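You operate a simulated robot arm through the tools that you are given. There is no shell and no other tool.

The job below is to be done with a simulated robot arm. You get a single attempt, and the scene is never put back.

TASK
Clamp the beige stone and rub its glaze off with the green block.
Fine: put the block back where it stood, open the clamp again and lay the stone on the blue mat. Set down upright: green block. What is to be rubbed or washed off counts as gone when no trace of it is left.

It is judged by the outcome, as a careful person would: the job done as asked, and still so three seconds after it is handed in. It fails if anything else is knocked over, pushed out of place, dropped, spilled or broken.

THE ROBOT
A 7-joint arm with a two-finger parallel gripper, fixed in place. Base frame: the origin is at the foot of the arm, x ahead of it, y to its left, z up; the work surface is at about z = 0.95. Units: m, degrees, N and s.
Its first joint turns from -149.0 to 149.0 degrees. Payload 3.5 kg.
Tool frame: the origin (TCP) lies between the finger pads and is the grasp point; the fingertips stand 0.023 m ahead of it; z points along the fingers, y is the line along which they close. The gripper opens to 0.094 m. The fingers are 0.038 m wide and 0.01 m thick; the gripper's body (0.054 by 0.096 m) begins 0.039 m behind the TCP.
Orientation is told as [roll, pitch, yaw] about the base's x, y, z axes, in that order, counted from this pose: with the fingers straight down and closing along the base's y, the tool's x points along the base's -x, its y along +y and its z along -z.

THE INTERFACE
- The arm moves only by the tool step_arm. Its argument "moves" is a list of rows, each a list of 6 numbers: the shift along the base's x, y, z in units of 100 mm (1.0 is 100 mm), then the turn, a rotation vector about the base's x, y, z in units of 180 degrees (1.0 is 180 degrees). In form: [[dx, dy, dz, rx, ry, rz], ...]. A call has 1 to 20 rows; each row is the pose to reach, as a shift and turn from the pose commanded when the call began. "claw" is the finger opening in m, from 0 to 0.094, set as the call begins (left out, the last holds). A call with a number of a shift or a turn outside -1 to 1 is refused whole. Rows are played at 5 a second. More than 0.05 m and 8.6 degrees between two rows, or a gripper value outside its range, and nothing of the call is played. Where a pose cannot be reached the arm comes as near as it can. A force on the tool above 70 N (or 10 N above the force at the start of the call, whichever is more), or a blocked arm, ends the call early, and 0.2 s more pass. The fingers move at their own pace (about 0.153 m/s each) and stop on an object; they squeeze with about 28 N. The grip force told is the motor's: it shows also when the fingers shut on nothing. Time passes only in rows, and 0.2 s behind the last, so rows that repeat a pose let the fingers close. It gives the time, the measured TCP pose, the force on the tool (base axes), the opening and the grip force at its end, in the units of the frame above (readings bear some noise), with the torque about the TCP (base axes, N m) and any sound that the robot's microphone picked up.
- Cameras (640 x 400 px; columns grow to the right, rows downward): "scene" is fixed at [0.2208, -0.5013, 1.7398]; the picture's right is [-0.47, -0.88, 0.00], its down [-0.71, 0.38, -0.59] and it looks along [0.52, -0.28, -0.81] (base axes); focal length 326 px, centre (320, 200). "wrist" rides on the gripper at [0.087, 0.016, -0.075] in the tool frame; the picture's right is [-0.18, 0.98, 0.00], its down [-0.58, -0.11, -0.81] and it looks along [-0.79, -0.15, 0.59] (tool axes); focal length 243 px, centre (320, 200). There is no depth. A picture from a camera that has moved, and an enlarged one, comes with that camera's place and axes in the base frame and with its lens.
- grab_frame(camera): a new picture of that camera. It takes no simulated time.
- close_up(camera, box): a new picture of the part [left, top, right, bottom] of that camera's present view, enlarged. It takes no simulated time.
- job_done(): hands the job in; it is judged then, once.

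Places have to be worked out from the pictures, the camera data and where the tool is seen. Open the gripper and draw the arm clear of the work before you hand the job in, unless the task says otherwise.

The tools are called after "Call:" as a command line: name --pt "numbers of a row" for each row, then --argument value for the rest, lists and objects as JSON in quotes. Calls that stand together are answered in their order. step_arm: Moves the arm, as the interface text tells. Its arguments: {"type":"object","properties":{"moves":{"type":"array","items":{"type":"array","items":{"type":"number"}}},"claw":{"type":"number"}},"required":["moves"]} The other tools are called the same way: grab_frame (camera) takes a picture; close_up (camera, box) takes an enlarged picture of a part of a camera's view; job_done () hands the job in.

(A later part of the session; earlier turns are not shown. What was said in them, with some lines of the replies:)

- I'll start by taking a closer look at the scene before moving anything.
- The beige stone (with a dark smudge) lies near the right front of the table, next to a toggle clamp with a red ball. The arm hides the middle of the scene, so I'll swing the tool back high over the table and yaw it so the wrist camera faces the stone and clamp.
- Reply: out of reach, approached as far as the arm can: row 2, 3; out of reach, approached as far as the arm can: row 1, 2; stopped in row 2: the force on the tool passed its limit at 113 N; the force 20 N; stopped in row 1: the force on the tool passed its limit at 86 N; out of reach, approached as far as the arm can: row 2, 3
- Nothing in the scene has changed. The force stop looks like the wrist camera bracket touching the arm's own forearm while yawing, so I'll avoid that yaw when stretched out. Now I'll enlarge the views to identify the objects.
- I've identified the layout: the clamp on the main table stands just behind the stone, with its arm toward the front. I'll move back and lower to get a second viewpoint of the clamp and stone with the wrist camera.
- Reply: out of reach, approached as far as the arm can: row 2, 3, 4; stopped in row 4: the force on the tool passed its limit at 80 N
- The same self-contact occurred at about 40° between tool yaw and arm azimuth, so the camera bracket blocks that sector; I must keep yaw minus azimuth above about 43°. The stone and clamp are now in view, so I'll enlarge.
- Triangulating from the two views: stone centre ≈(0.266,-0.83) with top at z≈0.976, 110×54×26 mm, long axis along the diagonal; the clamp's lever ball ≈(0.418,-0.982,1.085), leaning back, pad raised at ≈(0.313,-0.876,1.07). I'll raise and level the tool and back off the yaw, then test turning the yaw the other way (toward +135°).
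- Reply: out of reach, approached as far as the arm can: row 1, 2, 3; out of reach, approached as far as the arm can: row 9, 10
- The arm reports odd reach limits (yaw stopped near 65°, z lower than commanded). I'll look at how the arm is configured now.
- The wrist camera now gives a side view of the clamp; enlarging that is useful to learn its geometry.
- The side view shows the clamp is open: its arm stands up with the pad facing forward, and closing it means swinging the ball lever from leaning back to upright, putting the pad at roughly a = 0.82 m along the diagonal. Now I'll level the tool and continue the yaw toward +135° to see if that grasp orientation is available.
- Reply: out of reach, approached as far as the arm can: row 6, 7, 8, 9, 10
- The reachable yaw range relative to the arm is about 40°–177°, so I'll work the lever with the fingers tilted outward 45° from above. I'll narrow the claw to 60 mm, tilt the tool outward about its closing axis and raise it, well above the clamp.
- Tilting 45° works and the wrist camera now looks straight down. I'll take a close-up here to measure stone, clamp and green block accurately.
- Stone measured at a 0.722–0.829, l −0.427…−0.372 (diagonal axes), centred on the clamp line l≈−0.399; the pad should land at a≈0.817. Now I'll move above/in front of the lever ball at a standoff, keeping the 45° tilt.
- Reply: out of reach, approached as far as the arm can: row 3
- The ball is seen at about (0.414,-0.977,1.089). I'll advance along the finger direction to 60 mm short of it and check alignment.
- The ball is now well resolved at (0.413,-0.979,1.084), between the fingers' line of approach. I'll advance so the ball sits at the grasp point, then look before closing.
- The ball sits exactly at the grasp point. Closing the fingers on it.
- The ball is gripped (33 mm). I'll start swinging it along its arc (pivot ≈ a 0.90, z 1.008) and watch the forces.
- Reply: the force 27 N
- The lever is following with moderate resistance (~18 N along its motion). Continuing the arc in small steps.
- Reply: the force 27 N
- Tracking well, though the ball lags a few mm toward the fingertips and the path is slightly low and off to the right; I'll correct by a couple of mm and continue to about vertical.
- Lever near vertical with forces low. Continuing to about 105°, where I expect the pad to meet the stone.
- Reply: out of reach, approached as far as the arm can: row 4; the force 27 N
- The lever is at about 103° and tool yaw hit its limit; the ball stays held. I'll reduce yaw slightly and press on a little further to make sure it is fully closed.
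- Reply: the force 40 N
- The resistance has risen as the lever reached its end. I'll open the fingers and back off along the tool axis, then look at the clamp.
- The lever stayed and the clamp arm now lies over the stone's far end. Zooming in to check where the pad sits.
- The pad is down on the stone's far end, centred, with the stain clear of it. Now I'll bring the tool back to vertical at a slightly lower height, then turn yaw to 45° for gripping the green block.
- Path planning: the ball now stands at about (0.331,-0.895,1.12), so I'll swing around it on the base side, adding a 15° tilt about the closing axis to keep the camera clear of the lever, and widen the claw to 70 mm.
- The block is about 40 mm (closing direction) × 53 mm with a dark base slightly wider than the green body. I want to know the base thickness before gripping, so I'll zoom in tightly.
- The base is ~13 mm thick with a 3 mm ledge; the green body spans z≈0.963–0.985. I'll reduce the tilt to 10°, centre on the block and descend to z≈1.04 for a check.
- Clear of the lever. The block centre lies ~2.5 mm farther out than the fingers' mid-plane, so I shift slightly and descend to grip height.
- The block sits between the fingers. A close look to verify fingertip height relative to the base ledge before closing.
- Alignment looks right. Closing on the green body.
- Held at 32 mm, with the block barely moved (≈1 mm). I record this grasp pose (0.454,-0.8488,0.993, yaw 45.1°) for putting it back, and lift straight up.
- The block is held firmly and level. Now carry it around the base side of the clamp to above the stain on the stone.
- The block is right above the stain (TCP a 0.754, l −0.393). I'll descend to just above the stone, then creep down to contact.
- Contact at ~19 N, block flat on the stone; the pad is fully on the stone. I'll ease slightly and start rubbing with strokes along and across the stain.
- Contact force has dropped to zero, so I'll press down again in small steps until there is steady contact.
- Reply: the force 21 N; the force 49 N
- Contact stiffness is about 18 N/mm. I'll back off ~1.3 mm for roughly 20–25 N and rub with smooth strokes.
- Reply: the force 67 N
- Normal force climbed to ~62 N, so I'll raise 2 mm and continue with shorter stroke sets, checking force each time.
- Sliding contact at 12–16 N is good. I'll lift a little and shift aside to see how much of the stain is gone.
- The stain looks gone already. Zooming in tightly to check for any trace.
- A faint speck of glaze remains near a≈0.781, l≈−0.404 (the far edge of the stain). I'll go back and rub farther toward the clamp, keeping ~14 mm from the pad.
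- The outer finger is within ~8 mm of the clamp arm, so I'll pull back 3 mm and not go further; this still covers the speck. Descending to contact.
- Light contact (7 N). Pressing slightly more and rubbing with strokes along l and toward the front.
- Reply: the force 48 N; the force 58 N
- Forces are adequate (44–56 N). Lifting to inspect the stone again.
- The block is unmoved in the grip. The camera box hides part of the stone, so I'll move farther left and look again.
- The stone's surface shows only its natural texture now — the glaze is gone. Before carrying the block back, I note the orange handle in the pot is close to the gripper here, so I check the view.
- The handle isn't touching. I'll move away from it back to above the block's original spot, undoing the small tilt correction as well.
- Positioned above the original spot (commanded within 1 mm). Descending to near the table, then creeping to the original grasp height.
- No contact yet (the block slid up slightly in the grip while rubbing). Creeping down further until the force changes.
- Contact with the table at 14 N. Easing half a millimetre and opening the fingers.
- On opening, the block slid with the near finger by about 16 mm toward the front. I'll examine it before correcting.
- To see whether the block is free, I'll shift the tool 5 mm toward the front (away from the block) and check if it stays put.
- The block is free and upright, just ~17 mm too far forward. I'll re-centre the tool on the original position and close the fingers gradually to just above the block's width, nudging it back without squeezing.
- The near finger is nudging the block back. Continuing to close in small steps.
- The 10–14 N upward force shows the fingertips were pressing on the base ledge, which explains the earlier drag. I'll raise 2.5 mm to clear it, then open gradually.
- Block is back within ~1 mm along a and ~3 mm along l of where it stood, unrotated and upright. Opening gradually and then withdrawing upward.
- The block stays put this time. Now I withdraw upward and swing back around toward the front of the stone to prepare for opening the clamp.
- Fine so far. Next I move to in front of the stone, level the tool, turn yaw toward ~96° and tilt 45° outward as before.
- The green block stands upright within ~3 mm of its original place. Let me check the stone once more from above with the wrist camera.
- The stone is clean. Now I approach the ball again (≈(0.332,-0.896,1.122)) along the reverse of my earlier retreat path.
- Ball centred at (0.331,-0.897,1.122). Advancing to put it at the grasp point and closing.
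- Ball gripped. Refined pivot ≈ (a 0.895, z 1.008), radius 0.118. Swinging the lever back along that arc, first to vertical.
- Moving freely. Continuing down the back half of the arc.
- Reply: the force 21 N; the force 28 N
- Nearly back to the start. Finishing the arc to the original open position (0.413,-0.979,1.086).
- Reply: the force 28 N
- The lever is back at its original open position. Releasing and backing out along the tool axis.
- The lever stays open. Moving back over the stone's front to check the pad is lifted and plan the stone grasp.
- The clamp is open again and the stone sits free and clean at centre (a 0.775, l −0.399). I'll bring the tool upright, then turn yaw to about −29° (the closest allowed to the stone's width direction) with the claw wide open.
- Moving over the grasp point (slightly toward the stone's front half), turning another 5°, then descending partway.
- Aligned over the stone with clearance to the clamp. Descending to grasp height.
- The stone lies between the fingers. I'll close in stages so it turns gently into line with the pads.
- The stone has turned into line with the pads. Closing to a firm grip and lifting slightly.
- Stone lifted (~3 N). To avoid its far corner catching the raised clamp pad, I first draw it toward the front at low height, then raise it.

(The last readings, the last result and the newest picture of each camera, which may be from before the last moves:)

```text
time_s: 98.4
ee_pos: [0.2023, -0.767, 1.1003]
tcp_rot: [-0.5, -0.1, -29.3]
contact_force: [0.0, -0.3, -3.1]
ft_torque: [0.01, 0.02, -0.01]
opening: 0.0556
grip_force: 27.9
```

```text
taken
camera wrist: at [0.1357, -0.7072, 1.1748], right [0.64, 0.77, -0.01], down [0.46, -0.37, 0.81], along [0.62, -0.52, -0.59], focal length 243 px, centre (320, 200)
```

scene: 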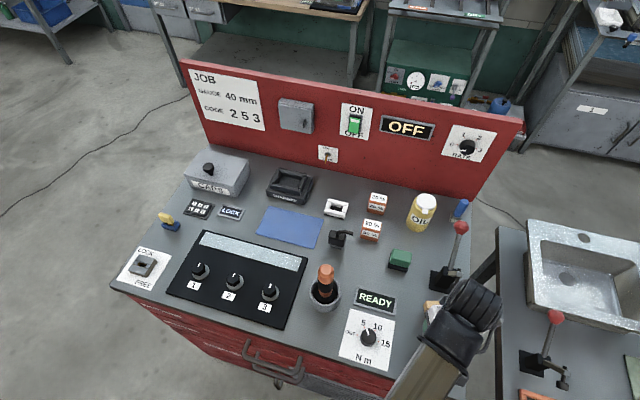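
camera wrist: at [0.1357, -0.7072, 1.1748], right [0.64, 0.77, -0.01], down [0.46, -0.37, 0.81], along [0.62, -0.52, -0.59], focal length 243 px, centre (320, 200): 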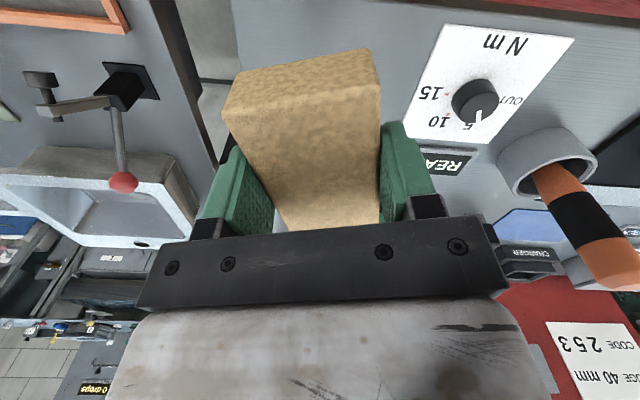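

Stone is clear. Now rotating the tool to yaw 45° here (so the stone's long axis matches the mat), well away from other objects.

Call:
step_arm --pt "0 0 0 0 0 0.0414" --pt "0 0 0 0 0 0.0828" --pt "0 0 0 0 0 0.1242" --pt "0 0 0 0 0 0.1656" --pt "0 0 0 0 0 0.207" --pt "0 0 0 0 0 0.2484" --pt "0 0 0 0 0 0.2898" --pt "0 0 0 0 0 0.3312" --pt "0 0 0 0 0 0.3726" --pt "0 0 0 0 0 0.4128"

Call:
step_arm --pt "0.3 -0.03 0.05 0 0 0" --pt "0.65 -0.03 0.1 0 0 0" --pt "1.0 -0.05 0.1 0 0 0"

Call:
grab_frame --camera "wrist"

Call:
grab_frame --camera "scene"

```text
time_s: 100.6
ee_pos: [0.2023, -0.7674, 1.1031]
tcp_rot: [-0.6, 0.0, 45.0]
contact_force: [0.6, -0.3, -3.8]
ft_torque: [-0.03, 0.04, 0.01]
opening: 0.056
grip_force: 27.7
```

```text
time_s: 101.4
ee_pos: [0.3054, -0.7704, 1.111]
tcp_rot: [-0.4, -0.1, 44.9]
contact_force: [-0.6, 0.1, -3.7]
ft_torque: [-0.04, 0.04, -0.02]
opening: 0.056
grip_force: 28.5
```

```text
taken
camera wrist: at [0.2315, -0.8187, 1.1854], right [-0.56, 0.83, -0.01], down [0.48, 0.34, 0.81], along [0.67, 0.45, -0.59], focal length 243 px, centre (320, 200)
```

wrist: 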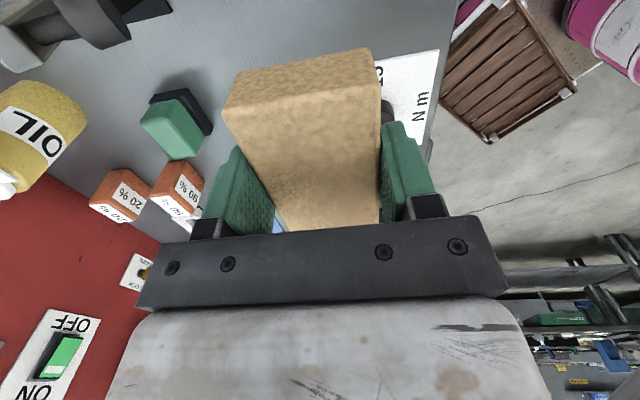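

```text
taken
```

scene: 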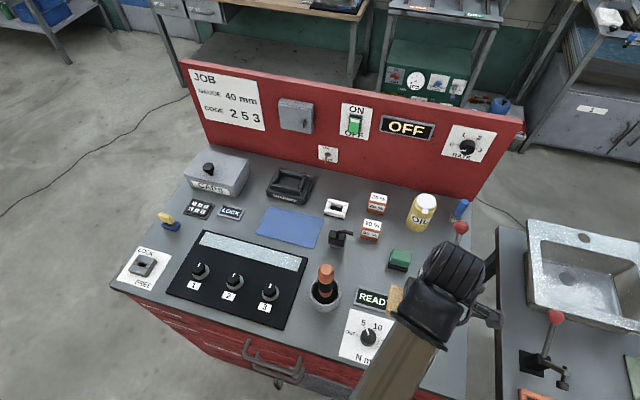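

Carrying the stone along the outer side of the pot toward the mat at z≈1.11.

Call:
step_arm --pt "0.33 -0.05 0 0 0 0" --pt "0.66 -0.1 0 0 0 0" --pt "1.0 -0.13 0 0 0 0"

Call:
step_arm --pt "0.33 0.06 0 0 0 0" --pt "0.66 0.12 0 0 0 0" --pt "1.0 0.2 0 0 0 0"

Call:
step_arm --pt "0.33 0.15 0 0 0 0" --pt "0.66 0.3 0 0 0 0" --pt "0.95 0.45 0 0 0 0"

Call:
grab_frame --camera "wrist"

Call:
grab_frame --camera "scene"

```text
time_s: 102.2
ee_pos: [0.403, -0.7838, 1.1117]
tcp_rot: [-0.6, 0.0, 44.8]
contact_force: [0.5, 0.4, -3.8]
ft_torque: [-0.01, 0.01, 0.02]
opening: 0.0558
grip_force: 27.7
```

```text
time_s: 103.0
ee_pos: [0.5024, -0.7654, 1.1119]
tcp_rot: [-0.5, -0.1, 44.8]
contact_force: [-0.1, 0.4, -4.2]
ft_torque: [-0.04, 0.04, -0.02]
opening: 0.0561
grip_force: 28.5
```

```text
time_s: 103.8
ee_pos: [0.5956, -0.7222, 1.1151]
tcp_rot: [-0.5, 0.0, 44.8]
contact_force: [-0.6, 0.2, -4.0]
ft_torque: [-0.04, 0.01, 0.01]
opening: 0.0559
grip_force: 27.6
```

```text
taken
camera wrist: at [0.5237, -0.7689, 1.1902], right [-0.56, 0.83, -0.01], down [0.48, 0.34, 0.81], along [0.67, 0.45, -0.59], focal length 243 px, centre (320, 200)
```

wrist: 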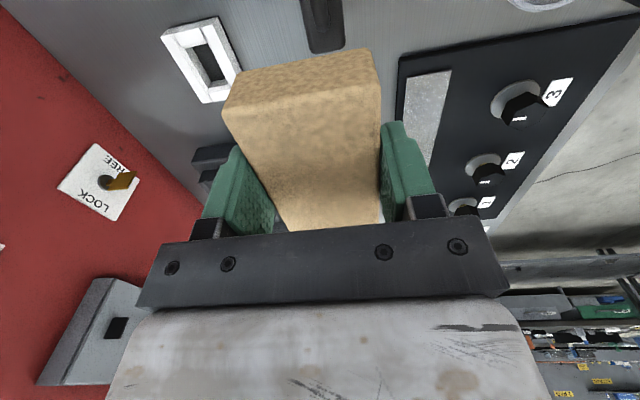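

```text
taken
```

scene: 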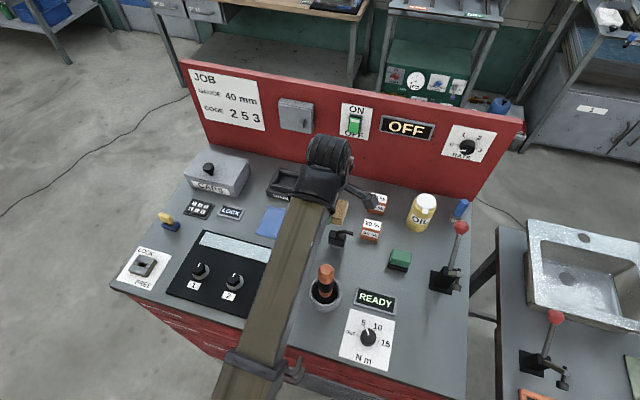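

Now over the mat's edge. Moving so the stone's centre will be over the mat (a≈0.943, l≈0.03), then taking a look.

Call:
step_arm --pt "0.28 0.22 0 0 0 0" --pt "0.56 0.45 0 0 0 0" --pt "0.83 0.67 0 0 0 0"

Call:
grab_frame --camera "wrist"

Call:
close_up --camera "scene" --box '[220, 150, 380, 270]'

```text
time_s: 104.6
ee_pos: [0.6793, -0.6551, 1.1113]
tcp_rot: [-0.5, -0.1, 44.9]
contact_force: [0.5, -0.4, -4.2]
ft_torque: [-0.03, 0.08, -0.03]
opening: 0.0562
grip_force: 28.2
```

```text
taken
camera wrist: at [0.6065, -0.7033, 1.1869], right [-0.56, 0.83, -0.01], down [0.48, 0.34, 0.81], along [0.67, 0.45, -0.59], focal length 243 px, centre (320, 200)
```

wrist: 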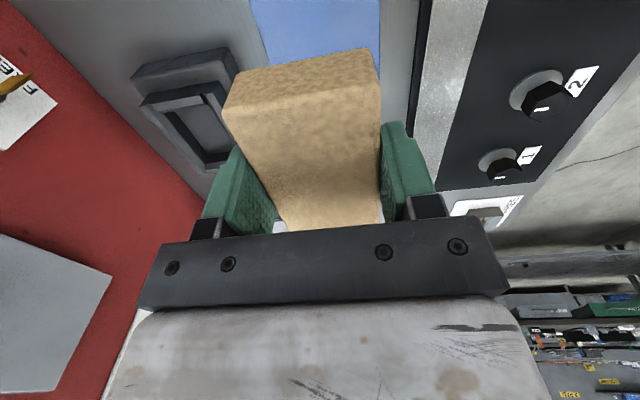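

```text
3.33 times, centred on (300, 210) of scene
camera zoom: at [0.2208, -0.5013, 1.7398], right [-0.47, -0.88, 0.0], down [-0.71, 0.38, -0.59], along [0.52, -0.28, -0.81], focal length 1088 px, centre (387, 167)
```

zoom: 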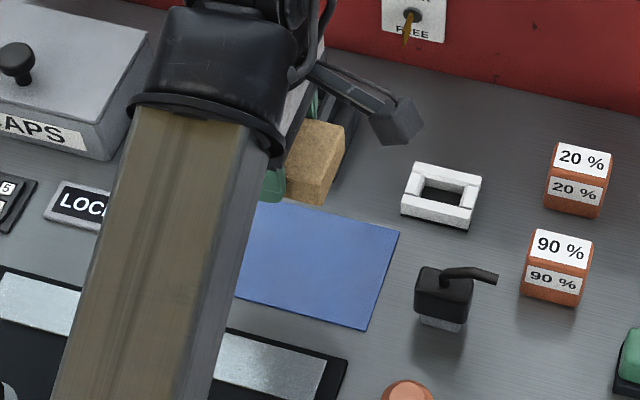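

The stone is centred over the mat (mat spans a 0.896–0.998, l −0.062…0.103). Shifting 3 mm for centring and descending most of the way.

Call:
step_arm --pt "0.02 -0.02 -0.25 0 0 0" --pt "0.02 -0.02 -0.5 0 0 0" --pt "0.02 -0.02 -0.75 0 0 0" --pt "0.02 -0.02 -0.95 0 0 0"

Call:
grab_frame --camera "wrist"

Call:
close_up --camera "scene" --box '[220, 150, 380, 270]'

```text
time_s: 105.6
ee_pos: [0.6805, -0.6547, 1.0168]
tcp_rot: [-0.4, 0.0, 44.8]
contact_force: [0.1, -0.1, -3.8]
ft_torque: [-0.06, 0.05, 0.0]
opening: 0.0559
grip_force: 27.8
```

```text
taken
camera wrist: at [0.6088, -0.7034, 1.0911], right [-0.56, 0.83, -0.01], down [0.48, 0.34, 0.81], along [0.67, 0.45, -0.59], focal length 243 px, centre (320, 200)
```

wrist: 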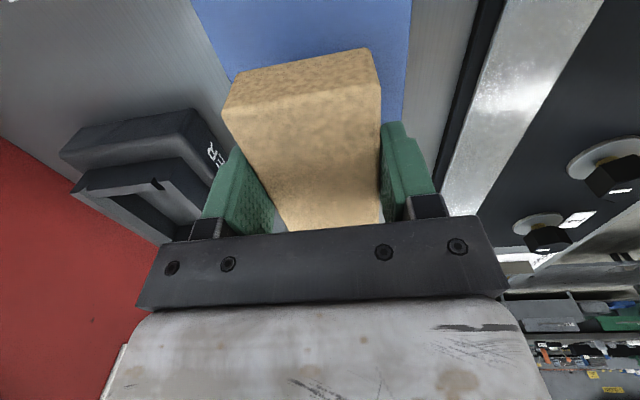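

```text
3.33 times, centred on (300, 210) of scene
camera zoom: at [0.2208, -0.5013, 1.7398], right [-0.47, -0.88, 0.0], down [-0.71, 0.38, -0.59], along [0.52, -0.28, -0.81], focal length 1088 px, centre (387, 167)
```

zoom: 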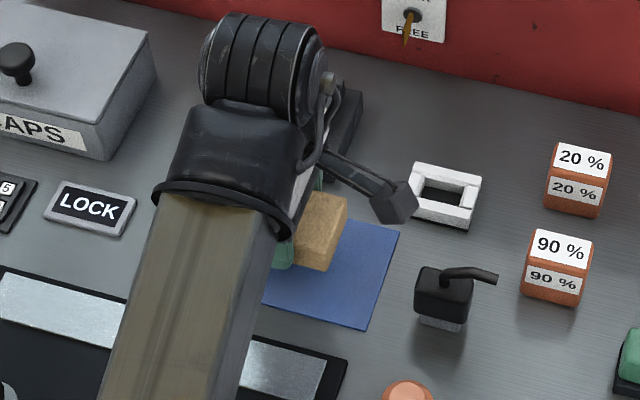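

Still clear of the charger and tap. Descending slowly to just above the mat, then creeping to contact.

Call:
step_arm --pt "0 0 -0.1 0 0 0" --pt "0 0 -0.2 0 0 0" --pt "0 0 -0.27 0 0 0" --pt "0 0 -0.31 0 0 0"

Call:
step_arm --pt "0 0 -0.01 0 0 0" --pt "0 0 -0.02 0 0 0"

```text
time_s: 106.6
ee_pos: [0.6816, -0.6547, 0.9862]
tcp_rot: [-0.5, -0.2, 44.9]
contact_force: [-0.3, -0.6, -3.7]
ft_torque: [-0.01, 0.02, 0.01]
opening: 0.0559
grip_force: 28.2
```

```text
time_s: 107.2
ee_pos: [0.6814, -0.6558, 0.9838]
tcp_rot: [-0.5, -0.1, 44.9]
contact_force: [0.0, -0.7, -4.2]
ft_torque: [-0.02, 0.04, 0.02]
opening: 0.0559
grip_force: 28.1
```

Call:
step_arm --pt "0 0 -0.01 0 0 0" --pt "0 0 -0.015 0 0 0"

Call:
step_arm --pt "0 0 -0.008 0 0 0" --pt "0 0 -0.008 0 0 0"

```text
time_s: 107.8
ee_pos: [0.6831, -0.6534, 0.9821]
tcp_rot: [-0.4, -0.1, 44.9]
contact_force: [0.0, -0.5, -4.2]
ft_torque: [-0.06, 0.03, -0.01]
opening: 0.0557
grip_force: 28.2
```

```text
time_s: 108.4
ee_pos: [0.6818, -0.655, 0.9821]
tcp_rot: [-0.5, -0.2, 45.0]
contact_force: [0.6, 0.8, 0.0]
ft_torque: [0.06, 0.11, -0.04]
opening: 0.0562
grip_force: 28.1
```

The force went to zero – the stone now rests on the mat. Opening the fingers gradually (only to 68 mm, because of the charger nearby).

Call:
step_arm --pt "0 0 0 0 0 0" --claw 0.059

Call:
step_arm --pt "0 0 0 0 0 0" --claw 0.064

Call:
step_arm --pt "0 0 0 0 0 0" --claw 0.068

Call:
grab_frame --camera "wrist"

```text
time_s: 108.8
ee_pos: [0.6816, -0.6552, 0.9819]
tcp_rot: [-0.6, -0.1, 44.9]
contact_force: [-0.7, 0.2, 0.6]
ft_torque: [0.01, 0.01, 0.03]
opening: 0.0589
grip_force: 0.0
```

```text
time_s: 109.2
ee_pos: [0.6815, -0.6539, 0.9812]
tcp_rot: [-0.5, -0.2, 44.8]
contact_force: [0.0, -0.2, 0.7]
ft_torque: [-0.04, 0.0, 0.01]
opening: 0.0639
grip_force: 0.0
```

```text
time_s: 109.6
ee_pos: [0.6825, -0.6547, 0.9822]
tcp_rot: [-0.5, -0.2, 44.9]
contact_force: [-0.2, -0.1, 0.6]
ft_torque: [0.0, 0.02, 0.0]
opening: 0.068
grip_force: 0.0
```

```text
taken
camera wrist: at [0.6093, -0.7024, 1.0563], right [-0.56, 0.83, -0.01], down [0.48, 0.34, 0.81], along [0.67, 0.45, -0.59], focal length 243 px, centre (320, 200)
```

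wrist: 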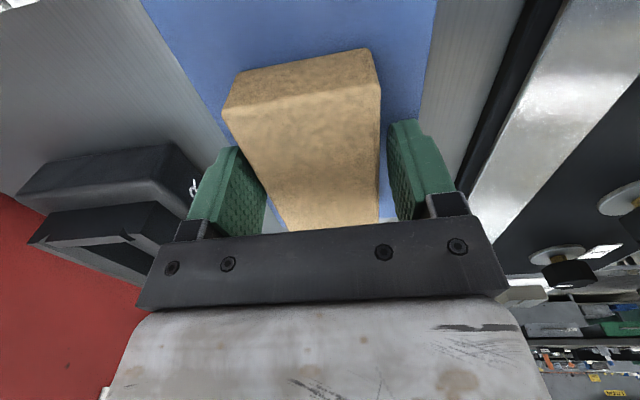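

The stone lies on the blue mat, free of the fingers. Withdrawing straight up and then back toward the base for a final look.

Call:
step_arm --pt "0 0 0.15 0 0 0" --pt "0 0 0.4 0 0 0" --pt "0 0 0.7 0 0 0" --pt "0 0 1.0 0 0 0"

Call:
step_arm --pt "0 0 0.3 0 0 0" --pt "0 0.0 0.6 0 0 0" --pt "0 0.0 0.9 0 0 0"

Call:
grab_frame --camera "wrist"

Call:
grab_frame --camera "scene"

```text
time_s: 110.6
ee_pos: [0.6832, -0.6531, 1.0828]
tcp_rot: [-0.5, -0.1, 44.9]
contact_force: [-0.4, -0.1, 0.3]
ft_torque: [0.03, 0.01, 0.01]
opening: 0.0681
grip_force: 0.0
```

```text
time_s: 111.4
ee_pos: [0.6847, -0.6535, 1.1717]
tcp_rot: [-0.5, -0.1, 45.0]
contact_force: [-0.3, 0.0, -0.2]
ft_torque: [-0.03, -0.02, 0.01]
opening: 0.0677
grip_force: 0.1
```

```text
taken
camera wrist: at [0.6115, -0.7008, 1.2471], right [-0.56, 0.83, -0.01], down [0.48, 0.34, 0.81], along [0.67, 0.45, -0.59], focal length 243 px, centre (320, 200)
```

wrist: 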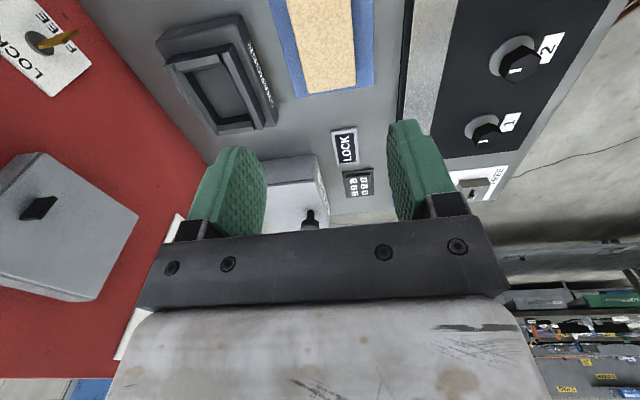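

```text
taken
```

scene: 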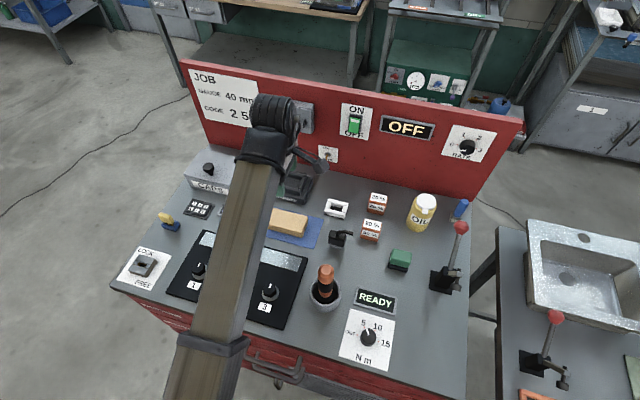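

The stone rests on the mat. I'll draw the arm farther left and up so it's clear, then do a final inspection of everything.

Call:
step_arm --pt "0.1 0.3 0.1 0 0 0" --pt "0.15 0.6 0.2 0 0 0" --pt "0.2 0.9 0.3 0 0 0"

Call:
step_arm --pt "0.05 0.3 0 0 0 0" --pt "0.1 0.6 0 0 0 0" --pt "0.1 0.95 0 0 0 0"

Call:
step_arm --pt "0.05 0.3 0 0 0 0" --pt "0.1 0.6 0 0 0 0" --pt "0.1 0.95 0 0 0 0"

Call:
grab_frame --camera "scene"

Call:
close_up --camera "scene" --box '[230, 180, 350, 260]'

Call:
close_up --camera "scene" --box '[370, 190, 490, 300]'

```text
time_s: 112.2
ee_pos: [0.7018, -0.5612, 1.2009]
tcp_rot: [-0.5, -0.1, 44.8]
contact_force: [0.4, 0.0, 0.1]
ft_torque: [-0.01, 0.0, -0.04]
opening: 0.0681
grip_force: 0.0
```

```text
time_s: 113.0
ee_pos: [0.7138, -0.4697, 1.1952]
tcp_rot: [-1.2, -0.3, 44.8]
contact_force: [-0.3, 0.4, -0.6]
ft_torque: [0.04, -0.01, 0.02]
opening: 0.0681
grip_force: 0.1
out of reach, approached as far as the arm can: row 3
```

```text
time_s: 113.8
ee_pos: [0.7288, -0.3777, 1.1877]
tcp_rot: [-1.6, -0.5, 44.8]
contact_force: [-0.4, 0.1, -0.3]
ft_torque: [-0.01, 0.04, 0.03]
opening: 0.068
grip_force: 0.0
out of reach, approached as far as the arm can: row 1, 2, 3
```

```text
taken
```

scene: 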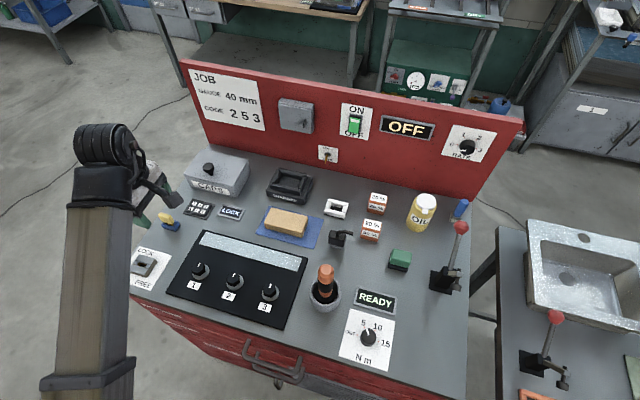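

```text
5.00 times, centred on (290, 220) of scene
camera zoom: at [0.2208, -0.5013, 1.7398], right [-0.47, -0.88, 0.0], down [-0.71, 0.38, -0.59], along [0.52, -0.28, -0.81], focal length 1632 px, centre (470, 100)
```

zoom: 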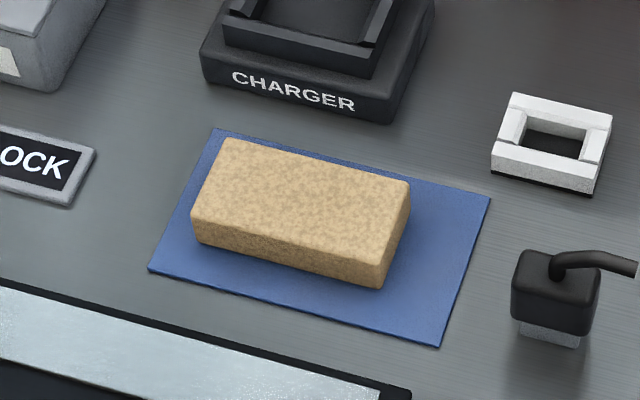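

```text
3.64 times, centred on (430, 245) of scene
camera zoom: at [0.2208, -0.5013, 1.7398], right [-0.47, -0.88, 0.0], down [-0.71, 0.38, -0.59], along [0.52, -0.28, -0.81], focal length 1187 px, centre (-80, 36)
```

zoom: 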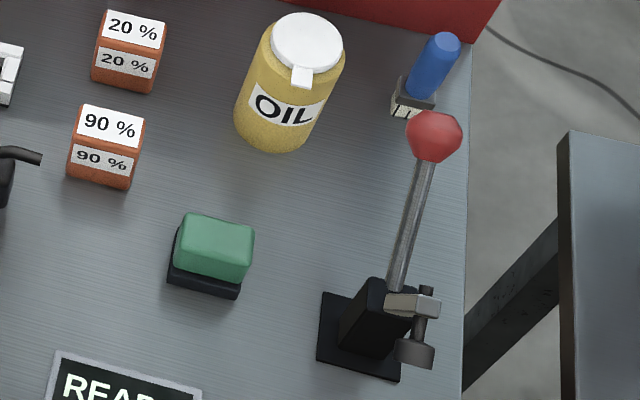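

Final inspection: the stone is clean and fully on the blue mat, and the clamp is open with its lever where it started. The green block stands upright in its place and nothing else has moved. The gripper is open and the arm is clear, so I'm handing the job in.

Call:
job_done

```text
The job is handed in.
```

The job is done and handed in: the glaze is rubbed off the beige stone, and the stone now lies fully on the blue mat. Close-ups of the stone's top showed only its natural texture.

- **Clamp:** I closed it on the far end of the stone for the rubbing. Afterwards I opened it again, and the lever is back where it started.
- **Green block:** it stands upright about 3 mm from where it was. It slid about 17 mm when I first let go of it, and I nudged it back.
- **Everything else:** the final pictures show nothing knocked over or moved. The force stops near the start seem to have come from the arm's camera bracket touching the arm itself, and nothing in the scene changed.

The gripper is open and the arm is drawn clear to the left.
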